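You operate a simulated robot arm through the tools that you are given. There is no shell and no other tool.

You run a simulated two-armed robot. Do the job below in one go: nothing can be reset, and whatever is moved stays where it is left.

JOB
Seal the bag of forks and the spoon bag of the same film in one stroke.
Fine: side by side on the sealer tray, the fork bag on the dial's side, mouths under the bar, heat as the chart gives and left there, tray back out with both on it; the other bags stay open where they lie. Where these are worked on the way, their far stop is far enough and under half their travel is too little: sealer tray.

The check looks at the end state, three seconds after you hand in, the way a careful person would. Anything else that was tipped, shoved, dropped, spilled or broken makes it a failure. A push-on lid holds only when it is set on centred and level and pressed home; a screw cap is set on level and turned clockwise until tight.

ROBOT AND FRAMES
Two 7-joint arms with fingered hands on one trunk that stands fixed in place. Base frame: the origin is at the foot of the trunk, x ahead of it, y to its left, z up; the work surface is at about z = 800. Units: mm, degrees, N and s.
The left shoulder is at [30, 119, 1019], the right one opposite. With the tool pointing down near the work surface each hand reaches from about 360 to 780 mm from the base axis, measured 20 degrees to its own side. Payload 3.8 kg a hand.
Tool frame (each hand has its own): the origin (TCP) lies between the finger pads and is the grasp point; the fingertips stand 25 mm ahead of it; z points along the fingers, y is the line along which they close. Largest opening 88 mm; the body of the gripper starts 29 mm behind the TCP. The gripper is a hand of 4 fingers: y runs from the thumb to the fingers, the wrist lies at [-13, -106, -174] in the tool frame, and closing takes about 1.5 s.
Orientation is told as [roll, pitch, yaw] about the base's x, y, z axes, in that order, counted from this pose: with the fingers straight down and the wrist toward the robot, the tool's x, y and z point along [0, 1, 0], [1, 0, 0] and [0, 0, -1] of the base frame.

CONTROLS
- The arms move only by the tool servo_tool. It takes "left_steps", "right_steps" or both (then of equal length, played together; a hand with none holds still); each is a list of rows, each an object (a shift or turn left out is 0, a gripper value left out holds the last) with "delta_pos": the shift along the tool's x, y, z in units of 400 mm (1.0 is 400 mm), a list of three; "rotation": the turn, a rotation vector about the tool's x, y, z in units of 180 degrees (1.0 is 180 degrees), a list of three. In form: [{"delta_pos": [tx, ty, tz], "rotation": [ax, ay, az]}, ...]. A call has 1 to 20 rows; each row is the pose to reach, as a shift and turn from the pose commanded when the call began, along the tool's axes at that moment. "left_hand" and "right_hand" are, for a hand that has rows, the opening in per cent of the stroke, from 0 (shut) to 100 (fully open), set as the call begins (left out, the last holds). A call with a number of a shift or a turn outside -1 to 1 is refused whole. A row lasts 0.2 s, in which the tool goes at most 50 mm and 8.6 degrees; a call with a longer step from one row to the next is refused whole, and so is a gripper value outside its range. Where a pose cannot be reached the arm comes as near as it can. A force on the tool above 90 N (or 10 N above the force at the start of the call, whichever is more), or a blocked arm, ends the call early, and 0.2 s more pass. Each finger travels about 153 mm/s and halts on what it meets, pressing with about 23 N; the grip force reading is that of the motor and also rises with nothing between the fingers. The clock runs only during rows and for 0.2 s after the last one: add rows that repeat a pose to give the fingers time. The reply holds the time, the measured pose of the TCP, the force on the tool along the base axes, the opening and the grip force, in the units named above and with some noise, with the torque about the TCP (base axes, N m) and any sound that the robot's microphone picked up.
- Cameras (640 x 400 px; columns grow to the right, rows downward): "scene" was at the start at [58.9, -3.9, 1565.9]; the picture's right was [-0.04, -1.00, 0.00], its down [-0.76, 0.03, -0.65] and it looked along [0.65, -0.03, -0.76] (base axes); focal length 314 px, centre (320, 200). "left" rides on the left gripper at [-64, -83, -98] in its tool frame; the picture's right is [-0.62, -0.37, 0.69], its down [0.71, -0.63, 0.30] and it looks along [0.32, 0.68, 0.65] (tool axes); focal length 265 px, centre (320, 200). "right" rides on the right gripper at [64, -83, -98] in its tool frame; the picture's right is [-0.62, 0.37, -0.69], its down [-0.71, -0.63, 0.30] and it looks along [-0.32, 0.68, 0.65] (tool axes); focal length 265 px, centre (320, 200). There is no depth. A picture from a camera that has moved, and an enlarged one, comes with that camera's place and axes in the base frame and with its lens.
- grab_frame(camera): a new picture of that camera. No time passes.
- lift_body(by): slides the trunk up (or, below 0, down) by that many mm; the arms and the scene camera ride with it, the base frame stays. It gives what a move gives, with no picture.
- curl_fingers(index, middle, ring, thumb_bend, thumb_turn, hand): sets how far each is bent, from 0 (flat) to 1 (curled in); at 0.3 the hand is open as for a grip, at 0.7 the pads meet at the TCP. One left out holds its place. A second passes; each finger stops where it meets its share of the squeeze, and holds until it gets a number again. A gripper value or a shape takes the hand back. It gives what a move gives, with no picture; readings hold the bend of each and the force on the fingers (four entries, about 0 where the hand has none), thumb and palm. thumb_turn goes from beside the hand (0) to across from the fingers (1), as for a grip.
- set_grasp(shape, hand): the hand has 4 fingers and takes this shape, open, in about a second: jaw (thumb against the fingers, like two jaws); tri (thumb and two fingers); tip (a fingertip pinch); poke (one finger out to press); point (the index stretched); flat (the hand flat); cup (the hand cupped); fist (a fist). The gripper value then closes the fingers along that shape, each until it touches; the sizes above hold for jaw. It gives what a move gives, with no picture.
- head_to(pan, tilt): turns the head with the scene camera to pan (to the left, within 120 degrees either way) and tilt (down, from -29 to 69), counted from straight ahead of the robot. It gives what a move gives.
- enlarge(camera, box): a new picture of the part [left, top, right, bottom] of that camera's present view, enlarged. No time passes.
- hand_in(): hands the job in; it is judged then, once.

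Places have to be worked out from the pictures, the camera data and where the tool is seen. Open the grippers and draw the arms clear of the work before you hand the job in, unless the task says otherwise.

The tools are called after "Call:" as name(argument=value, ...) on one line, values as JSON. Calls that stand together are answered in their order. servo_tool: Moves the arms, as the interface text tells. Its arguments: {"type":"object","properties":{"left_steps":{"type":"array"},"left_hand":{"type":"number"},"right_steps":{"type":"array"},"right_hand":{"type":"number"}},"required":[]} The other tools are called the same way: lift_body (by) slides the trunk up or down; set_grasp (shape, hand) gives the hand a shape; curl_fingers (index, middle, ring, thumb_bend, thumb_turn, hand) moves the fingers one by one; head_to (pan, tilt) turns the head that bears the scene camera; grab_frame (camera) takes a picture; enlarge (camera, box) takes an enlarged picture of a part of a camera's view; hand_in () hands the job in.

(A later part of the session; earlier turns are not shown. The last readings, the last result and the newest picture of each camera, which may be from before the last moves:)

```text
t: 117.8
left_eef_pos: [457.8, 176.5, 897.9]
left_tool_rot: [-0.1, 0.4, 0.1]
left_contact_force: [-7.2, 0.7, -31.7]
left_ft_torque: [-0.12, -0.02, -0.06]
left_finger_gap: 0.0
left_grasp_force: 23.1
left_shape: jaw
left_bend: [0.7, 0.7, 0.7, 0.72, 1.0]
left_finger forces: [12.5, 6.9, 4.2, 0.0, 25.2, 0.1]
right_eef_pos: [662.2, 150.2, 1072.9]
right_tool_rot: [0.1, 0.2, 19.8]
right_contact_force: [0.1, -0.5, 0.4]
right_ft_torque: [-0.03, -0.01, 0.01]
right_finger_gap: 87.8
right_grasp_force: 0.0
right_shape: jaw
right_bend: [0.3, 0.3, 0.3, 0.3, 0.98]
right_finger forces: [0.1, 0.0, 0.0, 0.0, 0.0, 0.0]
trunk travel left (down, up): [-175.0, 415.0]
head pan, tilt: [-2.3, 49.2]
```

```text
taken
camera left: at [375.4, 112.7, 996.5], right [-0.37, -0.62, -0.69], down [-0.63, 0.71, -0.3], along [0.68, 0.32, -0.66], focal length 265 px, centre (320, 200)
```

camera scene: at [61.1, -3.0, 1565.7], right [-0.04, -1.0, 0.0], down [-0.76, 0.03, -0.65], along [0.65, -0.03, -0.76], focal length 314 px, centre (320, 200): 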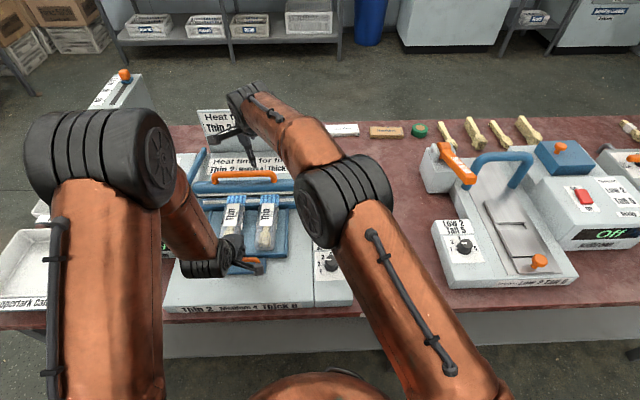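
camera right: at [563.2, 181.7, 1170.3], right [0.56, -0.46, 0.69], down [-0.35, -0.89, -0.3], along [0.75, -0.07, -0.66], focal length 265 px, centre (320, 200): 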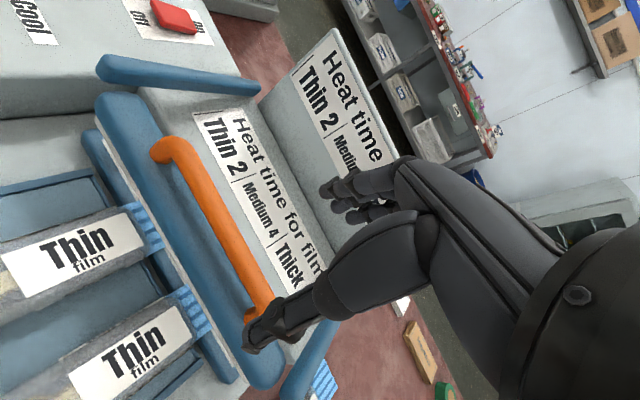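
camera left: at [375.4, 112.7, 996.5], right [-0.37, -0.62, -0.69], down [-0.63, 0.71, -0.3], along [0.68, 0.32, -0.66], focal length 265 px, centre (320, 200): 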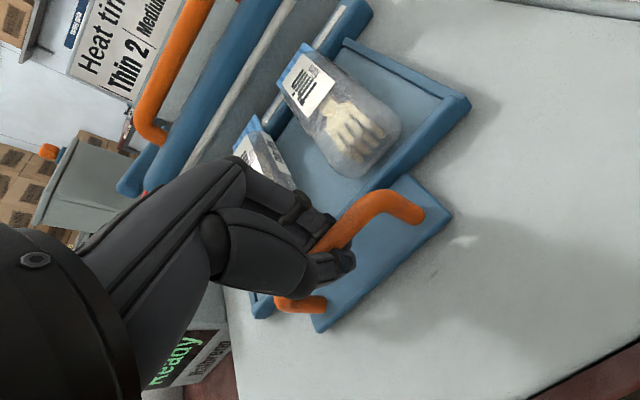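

The right hand is centred over the bar's handle. I narrow it to 50 mm and descend in two stages.

Call:
servo_tool(right_steps=[{"delta_pos": [0, 0, 0.03]}, {"delta_pos": [0, 0, 0.06]}, {"delta_pos": [0, 0, 0.09]}, {"delta_pos": [0, 0, 0.12]}, {"delta_pos": [0, 0, 0.12]}], right_hand=57)

Call:
grab_frame(camera="right")

Call:
enlarge(camera="scene", box=[160, 80, 340, 230])

```text
t: 119.0
left_eef_pos: [458.8, 177.1, 898.3]
left_tool_rot: [0.0, 0.3, 0.0]
left_contact_force: [-7.2, -0.7, -32.8]
left_ft_torque: [-0.1, 0.0, -0.07]
left_finger_gap: 0.0
left_grasp_force: 22.9
left_shape: jaw
left_bend: [0.7, 0.7, 0.7, 0.72, 1.0]
left_finger forces: [12.7, 7.0, 4.3, 0.1, 25.2, 0.0]
right_eef_pos: [665.1, 150.7, 1028.0]
right_tool_rot: [0.0, 0.0, 19.9]
right_contact_force: [0.0, -0.1, -0.4]
right_ft_torque: [0.0, 0.01, -0.02]
right_finger_gap: 50.8
right_grasp_force: 0.0
right_shape: jaw
right_bend: [0.74, 0.42, 0.38, 0.66, 1.0]
right_finger forces: [0.1, 0.0, 0.0, 0.0, 0.1, 0.1]
trunk travel left (down, up): [-175.0, 415.0]
head pan, tilt: [-2.3, 49.2]
```

```text
taken
camera right: at [564.5, 182.2, 1125.6], right [0.56, -0.46, 0.69], down [-0.35, -0.89, -0.3], along [0.75, -0.07, -0.66], focal length 265 px, centre (320, 200)
```

right: 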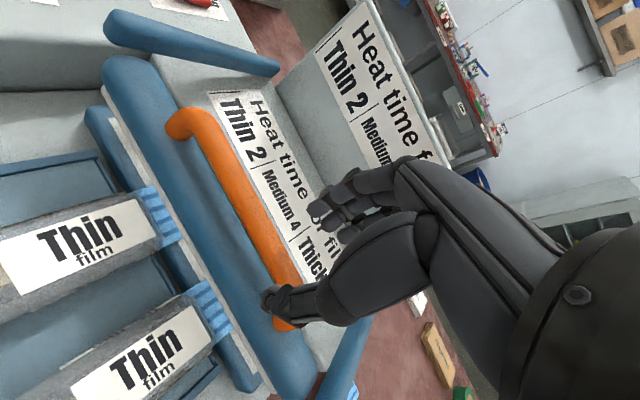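

```text
2.67 times, centred on (250, 155) of scene
camera zoom: at [60.9, -2.7, 1565.7], right [-0.04, -1.0, 0.0], down [-0.76, 0.03, -0.65], along [0.65, -0.03, -0.76], focal length 838 px, centre (507, 320)
```

zoom: 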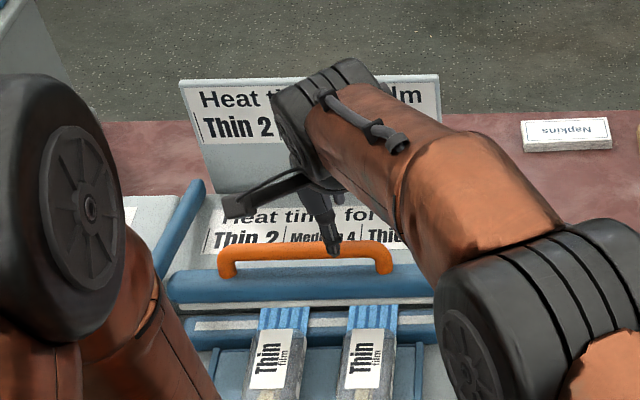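

Roughly centred; I shift 5 mm toward the robot, descend 34 mm and check contact.

Call:
servo_tool(right_steps=[{"delta_pos": [0.004, -0.012, 0.02]}, {"delta_pos": [0.004, -0.012, 0.045]}, {"delta_pos": [0.004, -0.012, 0.07]}, {"delta_pos": [0.004, -0.012, 0.085]}, {"delta_pos": [0.004, -0.012, 0.085]}])

Call:
grab_frame(camera="right")

Call:
enlarge(camera="scene", box=[160, 80, 340, 230])

```text
t: 120.2
left_eef_pos: [458.6, 178.5, 897.9]
left_tool_rot: [0.0, 0.5, 0.0]
left_contact_force: [-6.9, -0.3, -32.4]
left_ft_torque: [-0.06, -0.01, -0.06]
left_finger_gap: 0.0
left_grasp_force: 23.4
left_shape: jaw
left_bend: [0.7, 0.7, 0.7, 0.72, 1.0]
left_finger forces: [12.7, 7.0, 4.4, 0.0, 25.5, 0.1]
right_eef_pos: [660.3, 150.2, 994.5]
right_tool_rot: [0.0, 0.0, 19.9]
right_contact_force: [0.1, -0.4, 0.2]
right_ft_torque: [0.02, 0.01, 0.0]
right_finger_gap: 50.6
right_grasp_force: 0.0
right_shape: jaw
right_bend: [0.74, 0.42, 0.38, 0.66, 1.0]
right_finger forces: [0.0, 0.1, 0.0, 0.1, 0.0, 0.0]
trunk travel left (down, up): [-175.0, 415.0]
head pan, tilt: [-2.3, 49.2]
```

```text
taken
camera right: at [560.1, 182.1, 1092.0], right [0.56, -0.46, 0.69], down [-0.35, -0.89, -0.3], along [0.75, -0.07, -0.66], focal length 265 px, centre (320, 200)
```

right: 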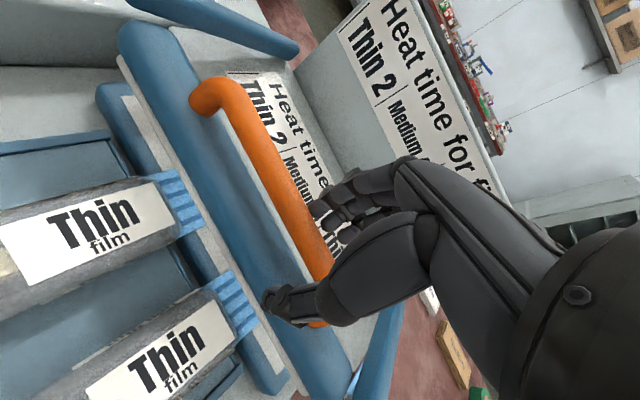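

```text
2.67 times, centred on (250, 155) of scene
camera zoom: at [60.9, -2.7, 1565.7], right [-0.04, -1.0, 0.0], down [-0.76, 0.03, -0.65], along [0.65, -0.03, -0.76], focal length 838 px, centre (507, 320)
```

zoom: 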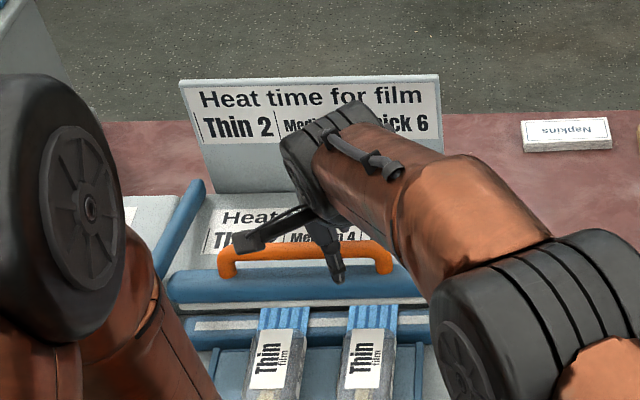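

The handle runs between fingers and thumb. I close around it.

Call:
servo_tool(right_steps=[{"delta_pos": [0, 0, 0]}, {"delta_pos": [0, 0, 0]}, {"delta_pos": [0, 0, 0]}, {"delta_pos": [0, 0, 0]}, {"delta_pos": [0, 0, 0]}], right_hand=0)

Call:
grab_frame(camera="right")

```text
t: 121.4
left_eef_pos: [458.5, 175.7, 897.5]
left_tool_rot: [0.0, 0.4, 0.0]
left_contact_force: [-6.2, 0.9, -34.1]
left_ft_torque: [-0.04, -0.02, -0.1]
left_finger_gap: 0.0
left_grasp_force: 22.7
left_shape: jaw
left_bend: [0.7, 0.7, 0.7, 0.72, 1.0]
left_finger forces: [13.1, 7.4, 4.6, 0.0, 25.3, 0.0]
right_eef_pos: [659.2, 151.2, 994.0]
right_tool_rot: [0.0, 0.2, 19.9]
right_contact_force: [-0.3, -1.7, 2.0]
right_ft_torque: [0.05, -0.07, -0.05]
right_finger_gap: 11.5
right_grasp_force: 22.6
right_shape: jaw
right_bend: [0.74, 0.49, 0.51, 0.35, 1.0]
right_finger forces: [9.6, 5.1, 0.0, 0.0, 12.6, 0.0]
trunk travel left (down, up): [-175.0, 415.0]
head pan, tilt: [-2.3, 49.2]
```

```text
taken
camera right: at [559.9, 181.9, 1092.2], right [0.56, -0.46, 0.69], down [-0.35, -0.89, -0.3], along [0.75, -0.07, -0.66], focal length 265 px, centre (320, 200)
```

right: 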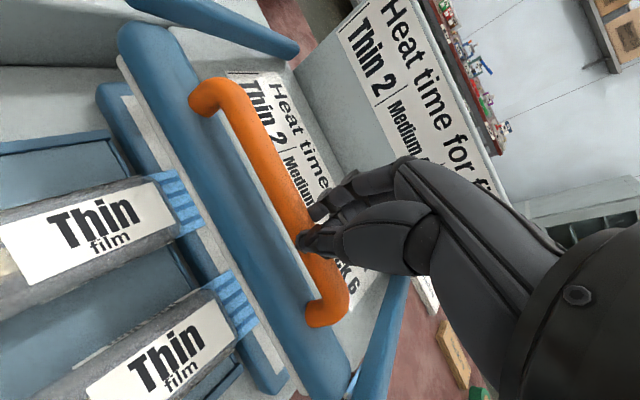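

It has the handle. I press down slowly, 12 mm first, and read the force.

Call:
servo_tool(right_steps=[{"delta_pos": [0, 0, 0.01]}, {"delta_pos": [0, 0, 0.02]}, {"delta_pos": [0, 0, 0.03]}, {"delta_pos": [0, 0, 0.03]}])

Call:
grab_frame(camera="right")

Call:
enlarge(camera="scene", box=[160, 80, 340, 230])

```text
t: 122.4
left_eef_pos: [459.2, 176.5, 899.4]
left_tool_rot: [0.0, 0.2, -0.1]
left_contact_force: [-2.4, 0.3, -37.8]
left_ft_torque: [-0.12, -0.06, -0.08]
left_finger_gap: 0.0
left_grasp_force: 23.1
left_shape: jaw
left_bend: [0.7, 0.7, 0.7, 0.72, 1.0]
left_finger forces: [14.0, 8.1, 5.5, 0.0, 24.6, 0.1]
right_eef_pos: [657.9, 150.9, 981.2]
right_tool_rot: [0.1, 0.1, 19.9]
right_contact_force: [-9.0, -3.3, 6.7]
right_ft_torque: [-0.03, 0.06, -0.06]
right_finger_gap: 10.0
right_grasp_force: 23.1
right_shape: jaw
right_bend: [0.74, 0.5, 0.51, 0.34, 1.0]
right_finger forces: [8.4, 4.1, 0.1, 0.1, 18.3, 0.0]
trunk travel left (down, up): [-175.0, 415.0]
head pan, tilt: [-2.3, 49.2]
```

```text
taken
camera right: at [558.2, 182.4, 1079.9], right [0.56, -0.46, 0.69], down [-0.35, -0.89, -0.3], along [0.75, -0.07, -0.66], focal length 265 px, centre (320, 200)
```

right: 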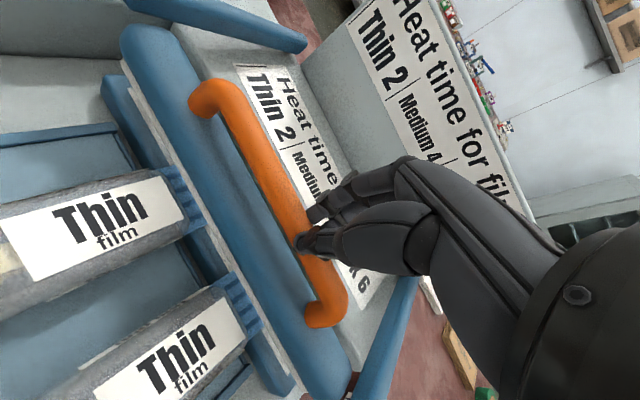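

```text
2.67 times, centred on (250, 155) of scene
camera zoom: at [59.6, -2.9, 1565.8], right [-0.04, -1.0, 0.0], down [-0.76, 0.03, -0.65], along [0.65, -0.03, -0.76], focal length 838 px, centre (507, 320)
```

zoom: 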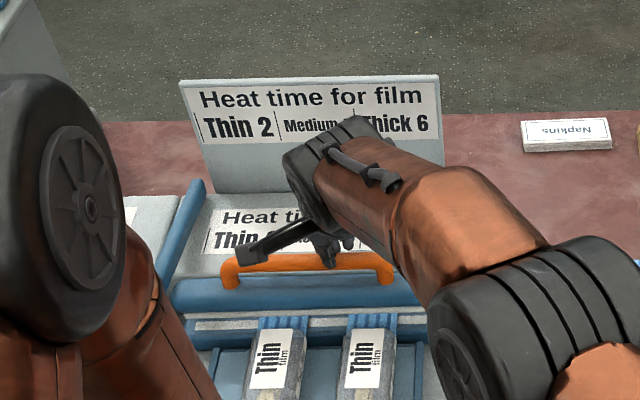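

The bar follows the hand and swings slightly toward the robot. I continue down 16 mm with an 8 mm backward component.

Call:
servo_tool(right_steps=[{"delta_pos": [0.002, -0.005, 0.01]}, {"delta_pos": [0.004, -0.01, 0.02]}, {"delta_pos": [0.005, -0.015, 0.03]}, {"delta_pos": [0.007, -0.019, 0.04]}, {"delta_pos": [0.007, -0.019, 0.04]}])

Call:
grab_frame(camera="right")

Call:
enlarge(camera="scene", box=[160, 80, 340, 230])

```text
t: 123.6
left_eef_pos: [457.6, 175.6, 899.3]
left_tool_rot: [0.1, 0.3, 0.0]
left_contact_force: [-3.5, 2.6, -40.5]
left_ft_torque: [-0.07, -0.05, -0.08]
left_finger_gap: 0.2
left_grasp_force: 22.9
left_shape: jaw
left_bend: [0.7, 0.7, 0.7, 0.72, 1.0]
left_finger forces: [14.2, 8.5, 5.8, 0.1, 25.1, 0.0]
right_eef_pos: [653.0, 151.3, 971.3]
right_tool_rot: [0.0, -0.6, 19.9]
right_contact_force: [2.3, -5.2, 30.8]
right_ft_torque: [-0.03, -0.51, -0.19]
right_finger_gap: 12.2
right_grasp_force: 23.1
right_shape: jaw
right_bend: [0.74, 0.48, 0.51, 0.36, 1.0]
right_finger forces: [15.2, 10.1, 0.0, 0.0, 24.8, 0.1]
trunk travel left (down, up): [-175.0, 415.0]
head pan, tilt: [-2.3, 49.2]
```

```text
taken
camera right: at [551.6, 182.2, 1068.6], right [0.55, -0.46, 0.7], down [-0.35, -0.88, -0.31], along [0.76, -0.07, -0.65], focal length 265 px, centre (320, 200)
```

right: 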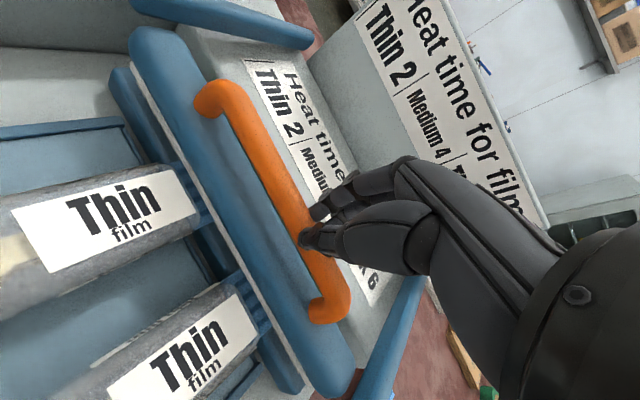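

```text
2.67 times, centred on (250, 155) of scene
camera zoom: at [58.6, -3.8, 1566.0], right [-0.04, -1.0, 0.0], down [-0.76, 0.03, -0.65], along [0.65, -0.03, -0.76], focal length 838 px, centre (507, 320)
```

zoom: 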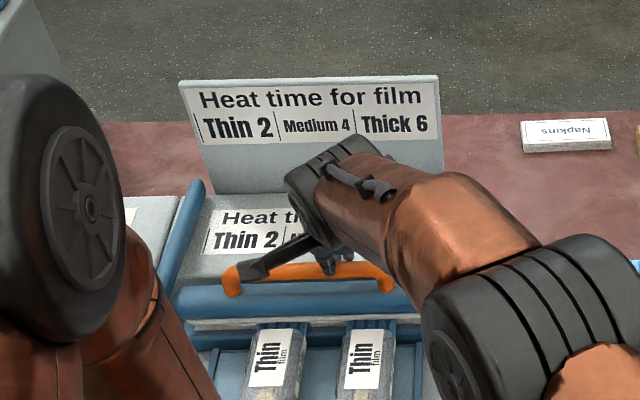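

Upward force is 31 N now, probably the bar meeting the films. I press a little more and look for heat lamp or sound.

Call:
servo_tool(right_steps=[{"delta_pos": [0.001, -0.002, 0.007]}, {"delta_pos": [0.002, -0.005, 0.015]}, {"delta_pos": [0.002, -0.005, 0.02]}, {"delta_pos": [0.002, -0.005, 0.02]}])

Call:
grab_frame(camera="left")

Call:
enlarge(camera="scene", box=[160, 80, 340, 230])

Call:
grab_frame(camera="right")

```text
t: 124.6
left_eef_pos: [455.6, 175.4, 899.2]
left_tool_rot: [0.1, 0.2, 0.0]
left_contact_force: [1.7, 5.3, -45.8]
left_ft_torque: [-0.08, -0.06, -0.11]
left_finger_gap: 0.2
left_grasp_force: 23.3
left_shape: jaw
left_bend: [0.7, 0.7, 0.7, 0.72, 1.0]
left_finger forces: [15.4, 9.4, 6.8, 0.0, 24.6, 0.0]
right_eef_pos: [650.9, 150.6, 970.5]
right_tool_rot: [0.3, -1.3, 19.8]
right_contact_force: [-1.0, -7.2, 49.6]
right_ft_torque: [-0.03, -0.74, -0.23]
right_finger_gap: 13.1
right_grasp_force: 23.2
right_shape: jaw
right_bend: [0.74, 0.47, 0.5, 0.36, 1.0]
right_finger forces: [18.3, 10.6, 3.9, 0.0, 36.0, 0.0]
trunk travel left (down, up): [-175.0, 415.0]
head pan, tilt: [-2.3, 49.2]
```

```text
taken
camera left: at [372.9, 112.1, 997.5], right [-0.37, -0.62, -0.69], down [-0.63, 0.71, -0.3], along [0.68, 0.33, -0.66], focal length 265 px, centre (320, 200)
```

left: 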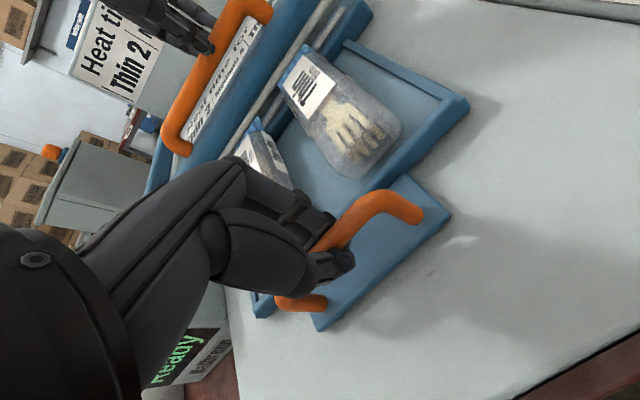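

```text
2.67 times, centred on (250, 155) of scene
camera zoom: at [56.7, -4.0, 1566.0], right [-0.04, -1.0, 0.0], down [-0.76, 0.03, -0.65], along [0.65, -0.03, -0.76], focal length 838 px, centre (507, 320)
```

zoom: 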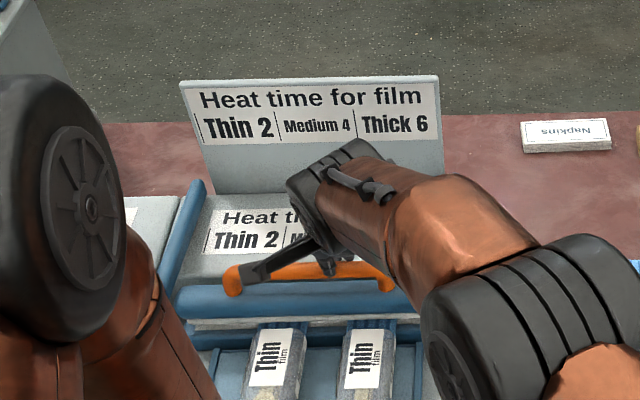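

```text
taken
camera right: at [549.9, 181.7, 1066.5], right [0.54, -0.47, 0.7], down [-0.34, -0.88, -0.32], along [0.77, -0.07, -0.64], focal length 265 px, centre (320, 200)
```

right: 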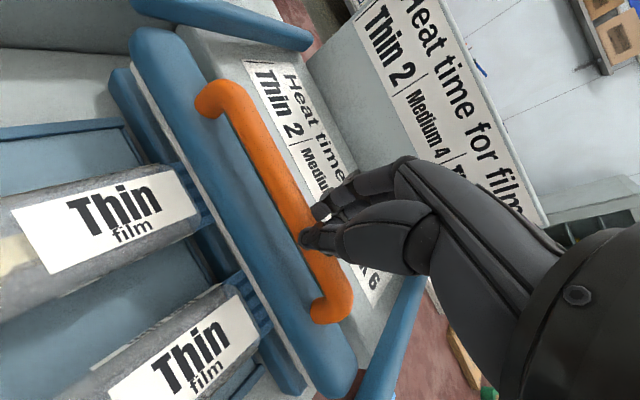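

No reaction yet ("Ready" still shown). I press a bit harder.

Call:
servo_tool(right_steps=[{"delta_pos": [0, 0, 0.008]}, {"delta_pos": [0, 0, 0.016]}, {"delta_pos": [0, 0, 0.02]}, {"delta_pos": [0, 0, 0.02]}])

Call:
grab_frame(camera="left")

Call:
enlarge(camera="scene", box=[190, 140, 320, 240])

Call:
enlarge(camera="right", box=[80, 0, 400, 400])

```text
t: 125.6
left_eef_pos: [454.1, 176.0, 900.6]
left_tool_rot: [0.1, 0.1, 0.0]
left_contact_force: [7.6, 6.9, -53.6]
left_ft_torque: [-0.09, -0.14, -0.1]
left_finger_gap: 0.0
left_grasp_force: 23.2
left_shape: jaw
left_bend: [0.7, 0.7, 0.7, 0.72, 1.0]
left_finger forces: [16.9, 10.4, 8.3, 0.0, 23.8, 0.0]
right_eef_pos: [652.5, 151.1, 968.9]
right_tool_rot: [0.4, -1.9, 19.7]
right_contact_force: [-12.3, -10.7, 68.0]
right_ft_torque: [0.06, -0.72, -0.16]
right_finger_gap: 13.0
right_grasp_force: 23.5
right_shape: jaw
right_bend: [0.75, 0.47, 0.51, 0.36, 1.0]
right_finger forces: [19.5, 10.4, 3.6, 0.0, 52.5, 0.1]
trunk travel left (down, up): [-175.0, 415.0]
head pan, tilt: [-2.3, 49.2]
```

```text
taken
camera left: at [371.3, 111.8, 998.0], right [-0.37, -0.62, -0.69], down [-0.63, 0.71, -0.3], along [0.68, 0.33, -0.65], focal length 265 px, centre (320, 200)
```

left: 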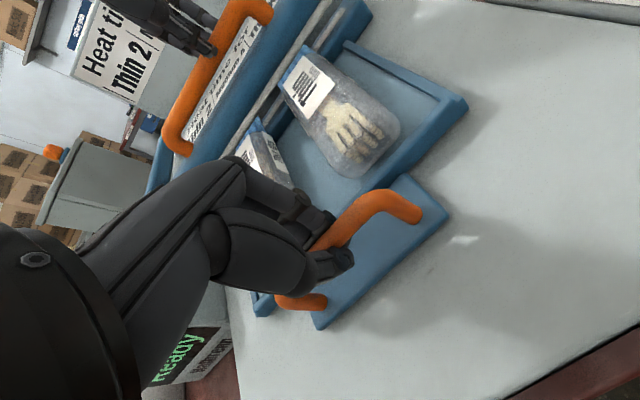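

```text
4.00 times, centred on (255, 190) of scene
camera zoom: at [54.1, -4.6, 1566.1], right [-0.04, -1.0, 0.0], down [-0.75, 0.03, -0.66], along [0.66, -0.03, -0.75], focal length 1257 px, centre (580, 240)
```

zoom: 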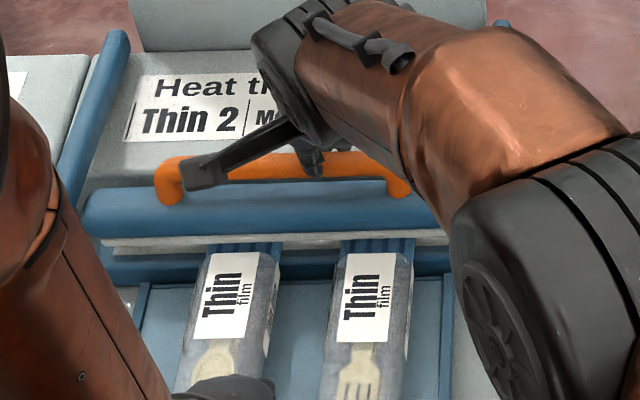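

```text
1.00 times, centred on (240, 200) of right (not enlarged: the box is as wide or as high as the picture)
camera zoom: at [549.6, 181.4, 1064.2], right [0.54, -0.47, 0.7], down [-0.34, -0.88, -0.33], along [0.77, -0.06, -0.63], focal length 265 px, centre (400, 200)
```

zoom: 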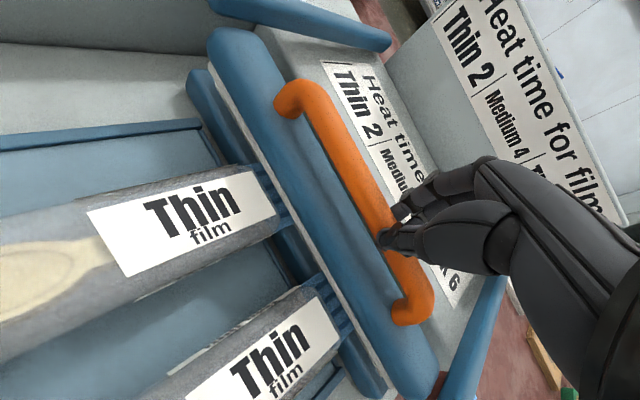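

The bar is held up at 68 N without triggering: both bags sit about 10 mm too far forward (gap at the near rim), so the bar is landing on the thick bag bodies. I raise the bar again first.

Call:
servo_tool(right_steps=[{"delta_pos": [0, 0, -0.02]}, {"delta_pos": [0, 0.002, -0.04]}, {"delta_pos": [-0.002, 0.008, -0.06]}, {"delta_pos": [-0.005, 0.014, -0.08]}, {"delta_pos": [-0.008, 0.02, -0.1]}, {"delta_pos": [-0.009, 0.024, -0.11]}, {"delta_pos": [-0.009, 0.024, -0.11]}])

Call:
grab_frame(camera="left")

Call:
enlarge(camera="scene", box=[190, 140, 320, 240])

Call:
grab_frame(camera="right")

```text
t: 127.2
left_eef_pos: [458.7, 175.9, 898.1]
left_tool_rot: [0.0, 0.4, 0.1]
left_contact_force: [-10.2, 0.4, -28.4]
left_ft_torque: [-0.08, -0.04, -0.08]
left_finger_gap: 0.0
left_grasp_force: 22.6
left_shape: jaw
left_bend: [0.7, 0.7, 0.7, 0.72, 1.0]
left_finger forces: [11.5, 6.3, 5.0, 0.0, 27.2, 0.0]
right_eef_pos: [661.5, 149.8, 994.3]
right_tool_rot: [0.1, 0.2, 19.9]
right_contact_force: [6.0, 1.1, 0.0]
right_ft_torque: [0.07, -0.17, 0.0]
right_finger_gap: 9.8
right_grasp_force: 22.1
right_shape: jaw
right_bend: [0.74, 0.51, 0.51, 0.72, 1.0]
right_finger forces: [0.1, 3.8, 0.1, 0.1, 0.0, 0.1]
trunk travel left (down, up): [-175.0, 415.0]
head pan, tilt: [-2.3, 49.2]
```

```text
taken
camera left: at [375.5, 112.7, 996.6], right [-0.37, -0.62, -0.69], down [-0.63, 0.71, -0.3], along [0.68, 0.32, -0.66], focal length 265 px, centre (320, 200)
```

left: 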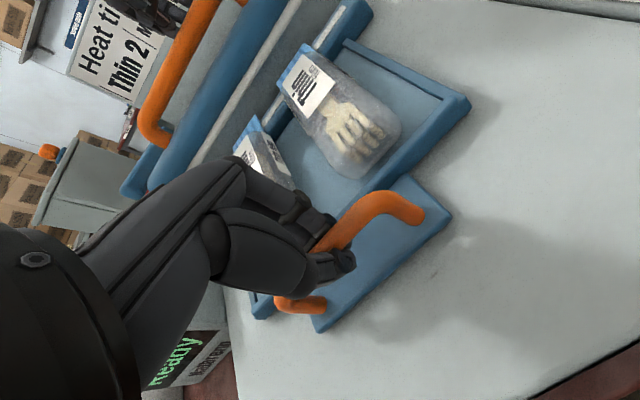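

```text
4.00 times, centred on (255, 190) of scene
camera zoom: at [61.2, -2.7, 1565.7], right [-0.04, -1.0, 0.0], down [-0.76, 0.03, -0.65], along [0.65, -0.03, -0.76], focal length 1257 px, centre (580, 240)
```

zoom: 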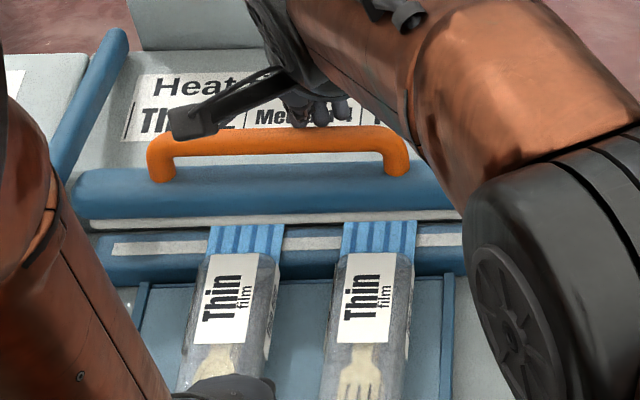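

```text
taken
camera right: at [560.7, 181.9, 1091.9], right [0.56, -0.46, 0.69], down [-0.35, -0.89, -0.3], along [0.75, -0.07, -0.66], focal length 265 px, centre (320, 200)
```

right: 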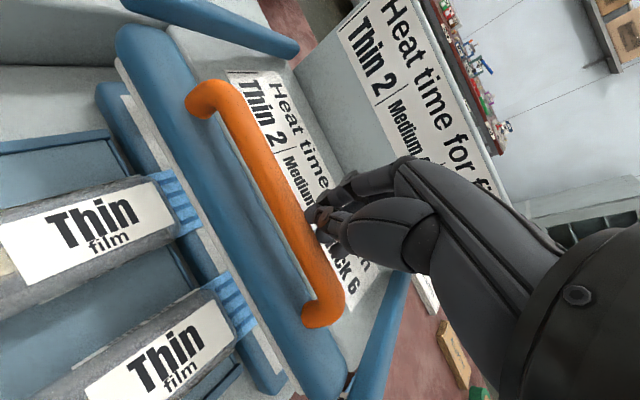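

The bar sprang back up by itself and the hand slipped off, which is fine. Now I draw the tray back about 12 mm with the left hand so the bags come back with it.

Call:
servo_tool(left_steps=[{"delta_pos": [0, -0.005, 0.002]}, {"delta_pos": [0, -0.012, 0.004]}, {"delta_pos": [0, -0.02, 0.004]}, {"delta_pos": [0, -0.028, 0.004]}, {"delta_pos": [0, -0.035, 0.004]}, {"delta_pos": [0, -0.035, 0.004]}])

Call:
enlarge(camera="scene", box=[190, 140, 320, 240])

Call:
grab_frame(camera="left")

Call:
grab_frame(camera="right")

```text
t: 128.6
left_eef_pos: [444.9, 175.5, 896.2]
left_tool_rot: [0.0, 0.0, 0.0]
left_contact_force: [0.6, 0.6, -4.9]
left_ft_torque: [0.0, -0.06, -0.06]
left_finger_gap: 0.3
left_grasp_force: 23.1
left_shape: jaw
left_bend: [0.7, 0.7, 0.7, 0.74, 1.0]
left_finger forces: [11.6, 3.9, 3.7, 0.1, 20.4, 0.0]
right_eef_pos: [661.2, 150.0, 994.1]
right_tool_rot: [0.1, 0.1, 19.9]
right_contact_force: [7.5, 0.4, -1.0]
right_ft_torque: [0.04, -0.17, 0.02]
right_finger_gap: 9.5
right_grasp_force: 22.8
right_shape: jaw
right_bend: [0.74, 0.51, 0.51, 0.72, 1.0]
right_finger forces: [0.0, 4.4, 0.0, 0.0, 0.1, 0.0]
trunk travel left (down, up): [-175.0, 415.0]
head pan, tilt: [-2.3, 49.2]
```

```text
4.00 times, centred on (255, 190) of scene
camera zoom: at [61.0, -3.3, 1565.8], right [-0.04, -1.0, 0.0], down [-0.76, 0.03, -0.65], along [0.65, -0.03, -0.76], focal length 1257 px, centre (580, 240)
```

zoom: 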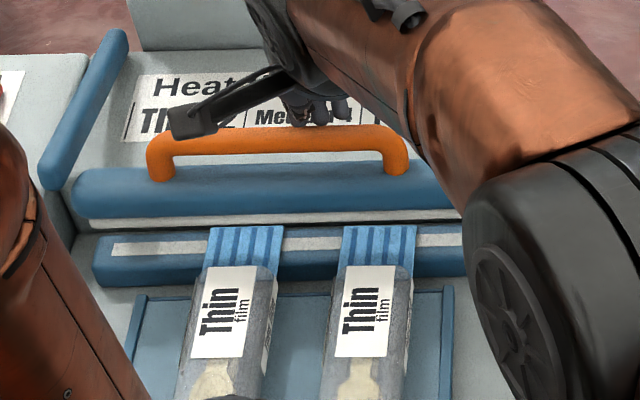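

```text
taken
camera left: at [361.9, 112.6, 994.1], right [-0.37, -0.62, -0.69], down [-0.63, 0.71, -0.3], along [0.68, 0.32, -0.65], focal length 265 px, centre (320, 200)
```

left: 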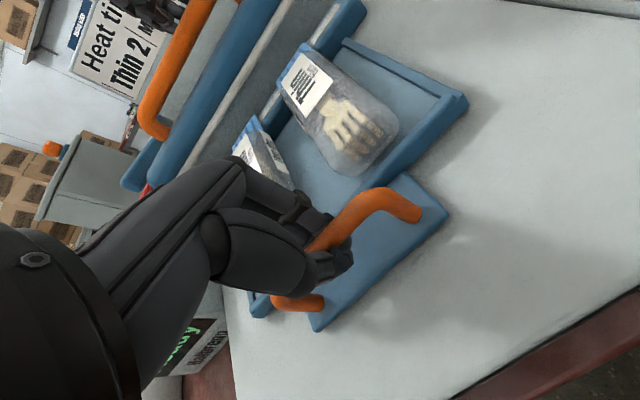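

```text
taken
camera right: at [560.7, 181.7, 1092.8], right [0.56, -0.46, 0.69], down [-0.35, -0.89, -0.3], along [0.75, -0.07, -0.66], focal length 265 px, centre (320, 200)
```

right: 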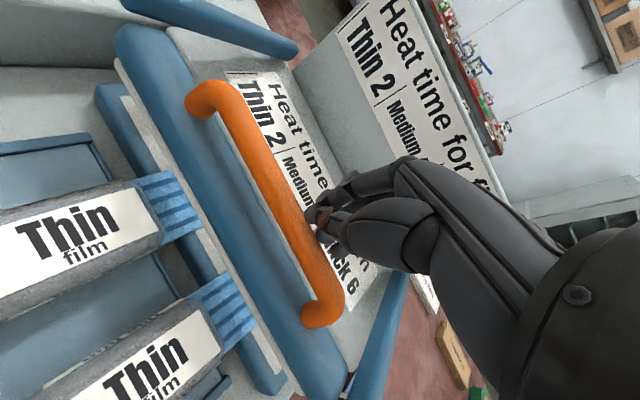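

The bags came back with the tray and the flaps still cross the strip. I lift the right hand clear of the bar handle, open it, and re-grip the handle lower.

Call:
servo_tool(right_steps=[{"delta_pos": [0, 0, -0.03]}, {"delta_pos": [0, 0, -0.07]}, {"delta_pos": [0, 0, -0.1]}, {"delta_pos": [0, 0, -0.1]}])

Call:
servo_tool(right_steps=[{"delta_pos": [0, 0, 0]}, {"delta_pos": [0, 0, 0]}, {"delta_pos": [0, 0, 0]}, {"delta_pos": [0.002, -0.006, 0.03]}, {"delta_pos": [0.002, -0.006, 0.06]}, {"delta_pos": [0.002, -0.006, 0.09]}, {"delta_pos": [0.002, -0.006, 0.12]}, {"delta_pos": [0.002, -0.006, 0.12]}], right_hand=57)

Call:
grab_frame(camera="right")

```text
t: 129.6
left_eef_pos: [444.3, 175.3, 895.6]
left_tool_rot: [0.0, 0.1, 0.1]
left_contact_force: [-1.4, 0.7, -5.8]
left_ft_torque: [-0.04, -0.04, -0.06]
left_finger_gap: 0.0
left_grasp_force: 22.7
left_shape: jaw
left_bend: [0.7, 0.7, 0.7, 0.74, 1.0]
left_finger forces: [11.4, 4.1, 3.6, 0.0, 21.2, 0.0]
right_eef_pos: [660.5, 150.3, 1034.5]
right_tool_rot: [0.1, 0.2, 20.0]
right_contact_force: [0.7, -0.2, -0.5]
right_ft_torque: [0.01, 0.02, 0.0]
right_finger_gap: 7.7
right_grasp_force: 23.0
right_shape: jaw
right_bend: [0.74, 0.56, 0.51, 0.72, 1.0]
right_finger forces: [0.0, 0.1, 0.0, 0.0, 0.0, 0.0]
trunk travel left (down, up): [-175.0, 415.0]
head pan, tilt: [-2.3, 49.2]
```

```text
t: 131.4
left_eef_pos: [444.8, 176.4, 895.7]
left_tool_rot: [0.0, 0.1, 0.0]
left_contact_force: [-0.4, 1.1, -7.6]
left_ft_torque: [-0.05, -0.01, -0.12]
left_finger_gap: 0.2
left_grasp_force: 23.2
left_shape: jaw
left_bend: [0.7, 0.7, 0.7, 0.74, 1.0]
left_finger forces: [11.8, 4.2, 3.8, 0.0, 21.1, 0.0]
right_eef_pos: [657.0, 150.0, 985.2]
right_tool_rot: [0.1, -0.1, 19.9]
right_contact_force: [0.9, 0.2, 2.6]
right_ft_torque: [0.05, -0.08, -0.02]
right_finger_gap: 50.8
right_grasp_force: 0.1
right_shape: jaw
right_bend: [0.29, 0.42, 0.38, 0.66, 1.0]
right_finger forces: [1.7, 0.0, 0.1, 0.0, 0.0, 0.0]
trunk travel left (down, up): [-175.0, 415.0]
head pan, tilt: [-2.3, 49.2]
```

```text
taken
camera right: at [556.9, 182.3, 1084.2], right [0.56, -0.46, 0.69], down [-0.35, -0.89, -0.3], along [0.75, -0.07, -0.65], focal length 265 px, centre (320, 200)
```

right: 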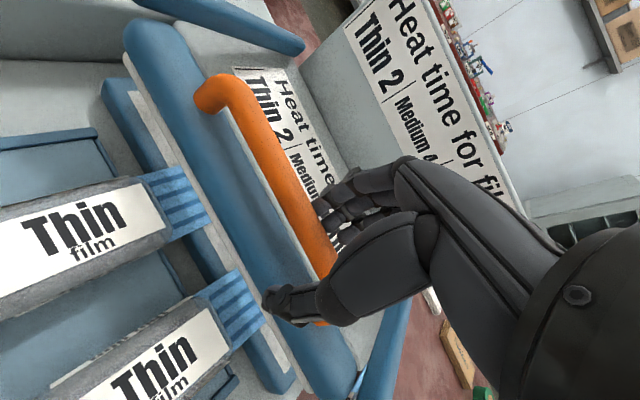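

The handle is now deeper in the hand. I close.

Call:
servo_tool(right_steps=[{"delta_pos": [0, 0, 0]}, {"delta_pos": [0, 0, 0]}, {"delta_pos": [0, 0, 0]}, {"delta_pos": [0, 0, 0]}, {"delta_pos": [0, 0, 0]}], right_hand=0)

Call:
grab_frame(camera="right")

```text
t: 132.6
left_eef_pos: [444.2, 176.2, 896.1]
left_tool_rot: [0.0, 0.0, -0.1]
left_contact_force: [1.3, 1.7, -8.2]
left_ft_torque: [-0.02, -0.05, -0.09]
left_finger_gap: 0.1
left_grasp_force: 23.2
left_shape: jaw
left_bend: [0.7, 0.7, 0.7, 0.74, 1.0]
left_finger forces: [12.4, 4.6, 4.2, 0.1, 20.8, 0.0]
right_eef_pos: [656.9, 150.0, 985.9]
right_tool_rot: [0.1, 0.0, 19.9]
right_contact_force: [-2.0, -2.5, 2.2]
right_ft_torque: [-0.02, -0.08, -0.05]
right_finger_gap: 15.7
right_grasp_force: 23.1
right_shape: jaw
right_bend: [0.29, 0.45, 0.47, 0.36, 1.0]
right_finger forces: [11.3, 6.1, 0.4, 0.1, 17.5, 0.0]
trunk travel left (down, up): [-175.0, 415.0]
head pan, tilt: [-2.3, 49.2]
```

```text
taken
camera right: at [556.7, 182.1, 1084.2], right [0.56, -0.46, 0.69], down [-0.35, -0.89, -0.3], along [0.75, -0.07, -0.66], focal length 265 px, centre (320, 200)
```

right: 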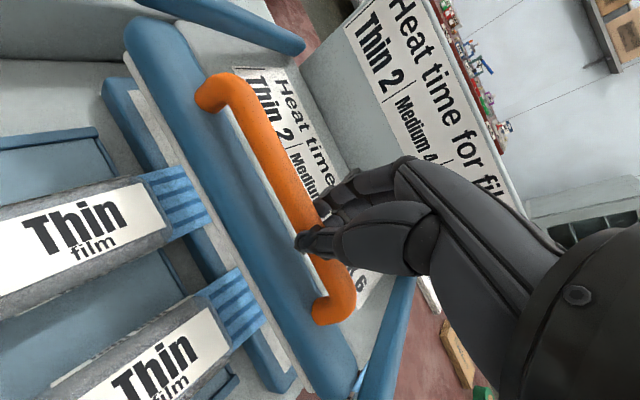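

Firm hold on the handle (16 mm). I lower the bar 20 mm gently to see where it meets the flaps.

Call:
servo_tool(right_steps=[{"delta_pos": [0.001, -0.004, 0.0125]}, {"delta_pos": [0.003, -0.008, 0.025]}, {"delta_pos": [0.004, -0.012, 0.0375]}, {"delta_pos": [0.006, -0.0165, 0.05]}, {"delta_pos": [0.006, -0.0165, 0.05]}])

Call:
grab_frame(camera="right")

Call:
enlarge(camera="scene", box=[190, 140, 320, 240])

```text
t: 133.8
left_eef_pos: [444.5, 177.8, 895.4]
left_tool_rot: [-0.1, 0.1, 0.1]
left_contact_force: [-0.5, 0.9, -5.2]
left_ft_torque: [-0.02, 0.0, -0.06]
left_finger_gap: 0.2
left_grasp_force: 22.8
left_shape: jaw
left_bend: [0.7, 0.7, 0.7, 0.74, 1.0]
left_finger forces: [11.6, 3.8, 3.4, 0.1, 20.6, 0.1]
right_eef_pos: [649.6, 149.7, 965.7]
right_tool_rot: [0.1, 0.0, 19.8]
right_contact_force: [11.6, 2.9, 2.7]
right_ft_torque: [0.1, -0.45, -0.04]
right_finger_gap: 16.8
right_grasp_force: 23.1
right_shape: jaw
right_bend: [0.28, 0.44, 0.46, 0.37, 1.0]
right_finger forces: [15.0, 9.0, 2.2, 0.0, 10.4, 0.0]
trunk travel left (down, up): [-175.0, 415.0]
head pan, tilt: [-2.3, 49.2]
```

```text
taken
camera right: at [549.4, 181.2, 1063.6], right [0.56, -0.46, 0.69], down [-0.35, -0.89, -0.31], along [0.75, -0.07, -0.65], focal length 265 px, centre (320, 200)
```

right: 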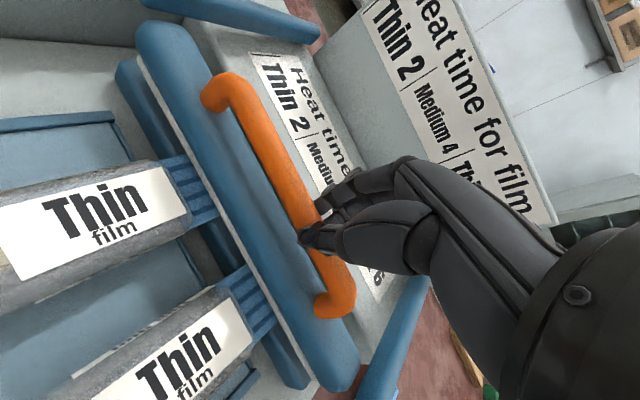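

```text
4.00 times, centred on (255, 190) of scene
camera zoom: at [60.8, -3.3, 1565.8], right [-0.04, -1.0, 0.0], down [-0.76, 0.03, -0.65], along [0.65, -0.03, -0.76], focal length 1257 px, centre (580, 240)
```

zoom: 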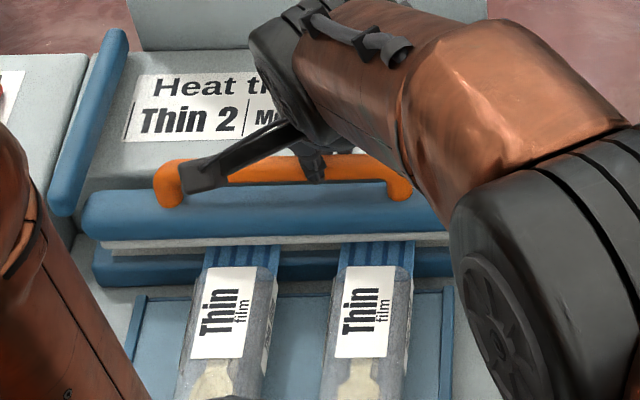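

No contact yet at this depth, where it stuck before. I lower another 6 mm.

Call:
servo_tool(right_steps=[{"delta_pos": [-0.001, 0.003, 0.005]}, {"delta_pos": [-0.001, 0.003, 0.01]}, {"delta_pos": [-0.001, 0.003, 0.015]}, {"delta_pos": [-0.001, 0.003, 0.015]}])

Call:
enlarge(camera="scene", box=[190, 140, 320, 240])

Call:
grab_frame(camera="right")

Call:
grab_frame(camera="left")

```text
t: 134.8
left_eef_pos: [444.7, 177.2, 895.2]
left_tool_rot: [0.0, 0.1, 0.1]
left_contact_force: [1.0, 0.4, -6.6]
left_ft_torque: [-0.07, -0.02, -0.07]
left_finger_gap: 0.2
left_grasp_force: 23.1
left_shape: jaw
left_bend: [0.7, 0.7, 0.7, 0.74, 1.0]
left_finger forces: [12.5, 4.2, 3.9, 0.0, 20.2, 0.0]
right_eef_pos: [650.5, 150.4, 960.5]
right_tool_rot: [0.1, -0.1, 19.8]
right_contact_force: [13.0, 4.2, 8.5]
right_ft_torque: [0.16, -0.48, -0.02]
right_finger_gap: 13.3
right_grasp_force: 23.0
right_shape: jaw
right_bend: [0.74, 0.46, 0.47, 0.73, 1.0]
right_finger forces: [9.8, 6.7, 0.1, 0.1, 0.0, 0.0]
trunk travel left (down, up): [-175.0, 415.0]
head pan, tilt: [-2.3, 49.2]
```

```text
4.00 times, centred on (255, 190) of scene
camera zoom: at [60.8, -3.2, 1565.8], right [-0.04, -1.0, 0.0], down [-0.76, 0.03, -0.65], along [0.65, -0.03, -0.76], focal length 1257 px, centre (580, 240)
```

zoom: 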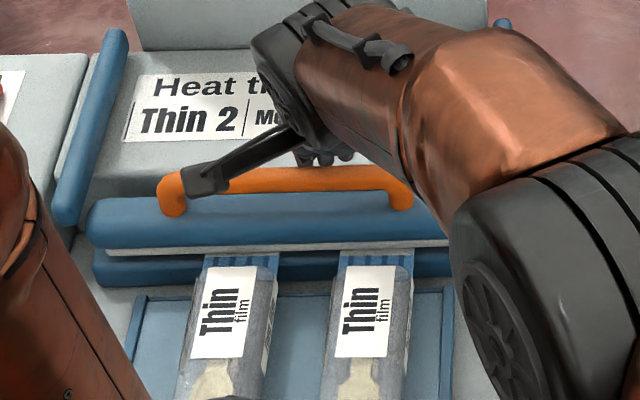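

```text
taken
camera right: at [550.6, 181.4, 1058.7], right [0.56, -0.46, 0.69], down [-0.35, -0.89, -0.31], along [0.75, -0.07, -0.65], focal length 265 px, centre (320, 200)
```

right: 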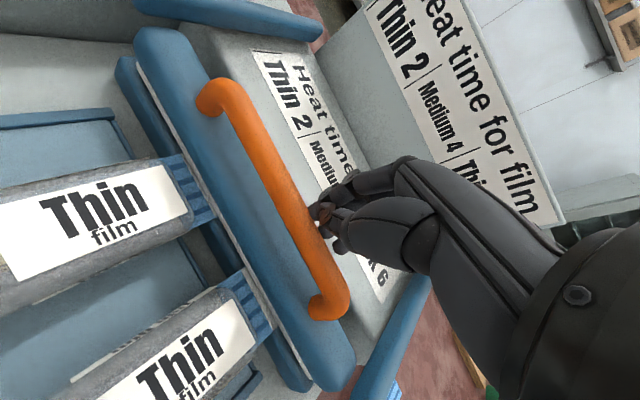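

```text
taken
camera left: at [361.7, 112.6, 993.9], right [-0.37, -0.62, -0.69], down [-0.63, 0.71, -0.3], along [0.68, 0.32, -0.65], focal length 265 px, centre (320, 200)
```

left: 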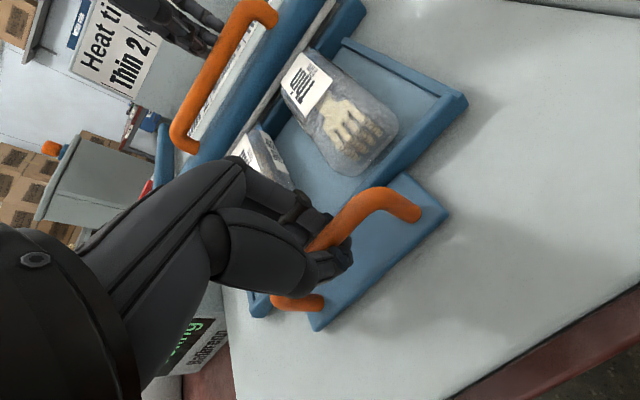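

The display seems to have changed. I zoom in on it.

Call:
enlarge(camera="left", box=[120, 290, 260, 400])

Call:
enlarge(camera="scene", box=[100, 140, 260, 270])

```text
3.64 times, centred on (190, 345) of left
camera zoom: at [361.7, 112.6, 993.9], right [-0.37, -0.62, -0.69], down [-0.63, 0.71, -0.3], along [0.68, 0.32, -0.65], focal length 965 px, centre (793, -327)
```

zoom: 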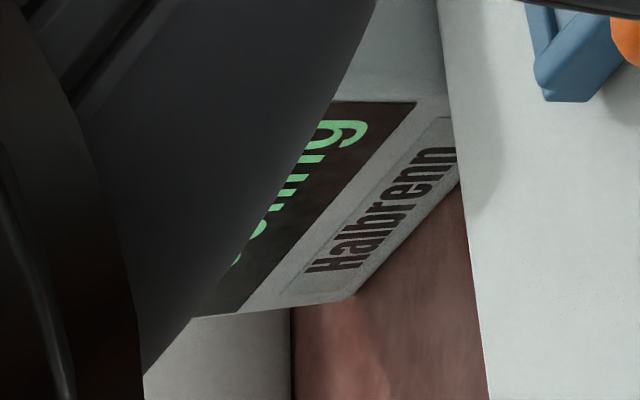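

```text
3.08 times, centred on (180, 205) of scene
camera zoom: at [60.8, -3.2, 1565.8], right [-0.04, -1.0, 0.0], down [-0.76, 0.03, -0.65], along [0.65, -0.03, -0.76], focal length 967 px, centre (751, 185)
```

zoom: 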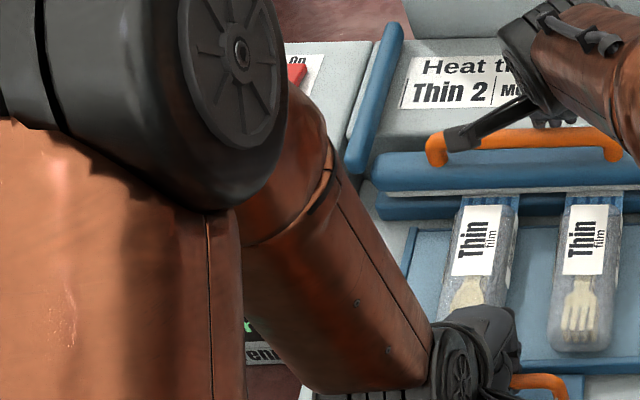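

"…ing" means the cycle has started (heating). I hold everything still for a second and check.

Call:
servo_tool(right_steps=[{"delta_pos": [0, 0, 0.002]}, {"delta_pos": [0, 0, 0.003]}, {"delta_pos": [0, 0, 0.003]}])

Call:
enlarge(camera="left", box=[120, 290, 260, 400])

Call:
enlarge(camera="right", box=[100, 40, 400, 380])

Call:
enlarge(camera="scene", box=[190, 140, 320, 240])

```text
t: 135.6
left_eef_pos: [445.3, 176.6, 897.1]
left_tool_rot: [0.0, 0.1, 0.0]
left_contact_force: [1.3, 0.0, -6.1]
left_ft_torque: [-0.02, -0.05, -0.06]
left_finger_gap: 0.4
left_grasp_force: 22.9
left_shape: jaw
left_bend: [0.7, 0.7, 0.7, 0.74, 1.0]
left_finger forces: [12.8, 4.5, 4.0, 0.1, 20.3, 0.0]
right_eef_pos: [652.2, 149.9, 959.2]
right_tool_rot: [0.1, -0.1, 19.9]
right_contact_force: [14.4, 1.7, 12.6]
right_ft_torque: [0.16, -0.63, -0.09]
right_finger_gap: 13.2
right_grasp_force: 23.0
right_shape: jaw
right_bend: [0.74, 0.46, 0.47, 0.73, 1.0]
right_finger forces: [13.4, 7.5, 0.0, 0.0, 0.1, 0.0]
trunk travel left (down, up): [-175.0, 415.0]
head pan, tilt: [-2.3, 49.2]
```

```text
3.64 times, centred on (190, 345) of left
camera zoom: at [361.4, 112.5, 993.9], right [-0.37, -0.62, -0.69], down [-0.63, 0.71, -0.3], along [0.68, 0.32, -0.65], focal length 965 px, centre (793, -327)
```

zoom: 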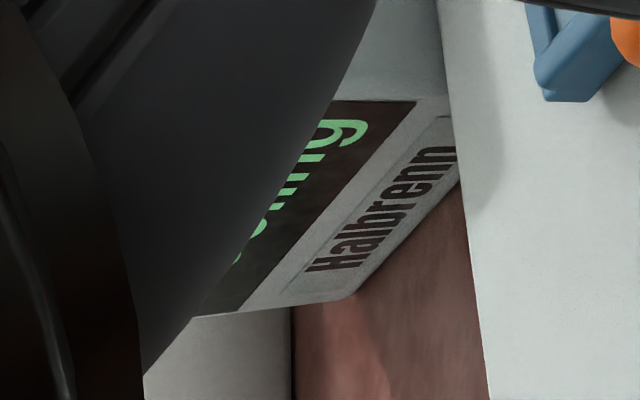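

```text
1.18 times, centred on (250, 210) of right
camera zoom: at [550.8, 181.6, 1057.5], right [0.56, -0.46, 0.69], down [-0.35, -0.89, -0.31], along [0.75, -0.07, -0.65], focal length 312 px, centre (402, 188)
```

zoom: 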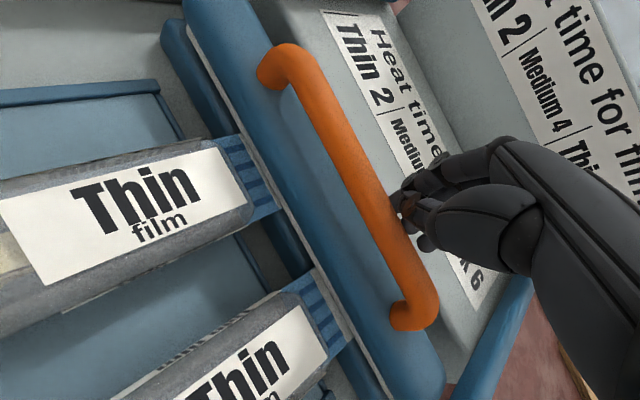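

```text
4.00 times, centred on (255, 190) of scene
camera zoom: at [60.6, -3.5, 1565.9], right [-0.04, -1.0, 0.0], down [-0.76, 0.03, -0.65], along [0.65, -0.03, -0.76], focal length 1257 px, centre (580, 240)
```

zoom: 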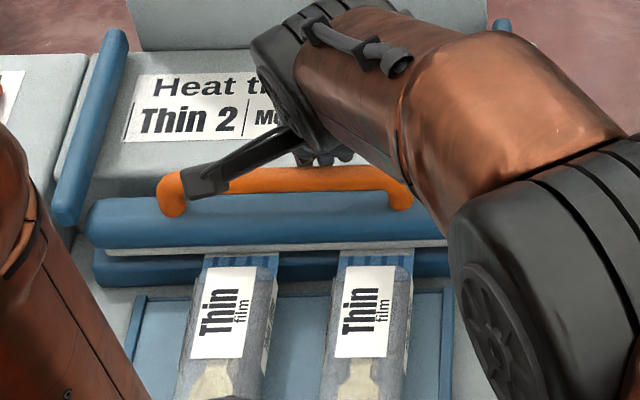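

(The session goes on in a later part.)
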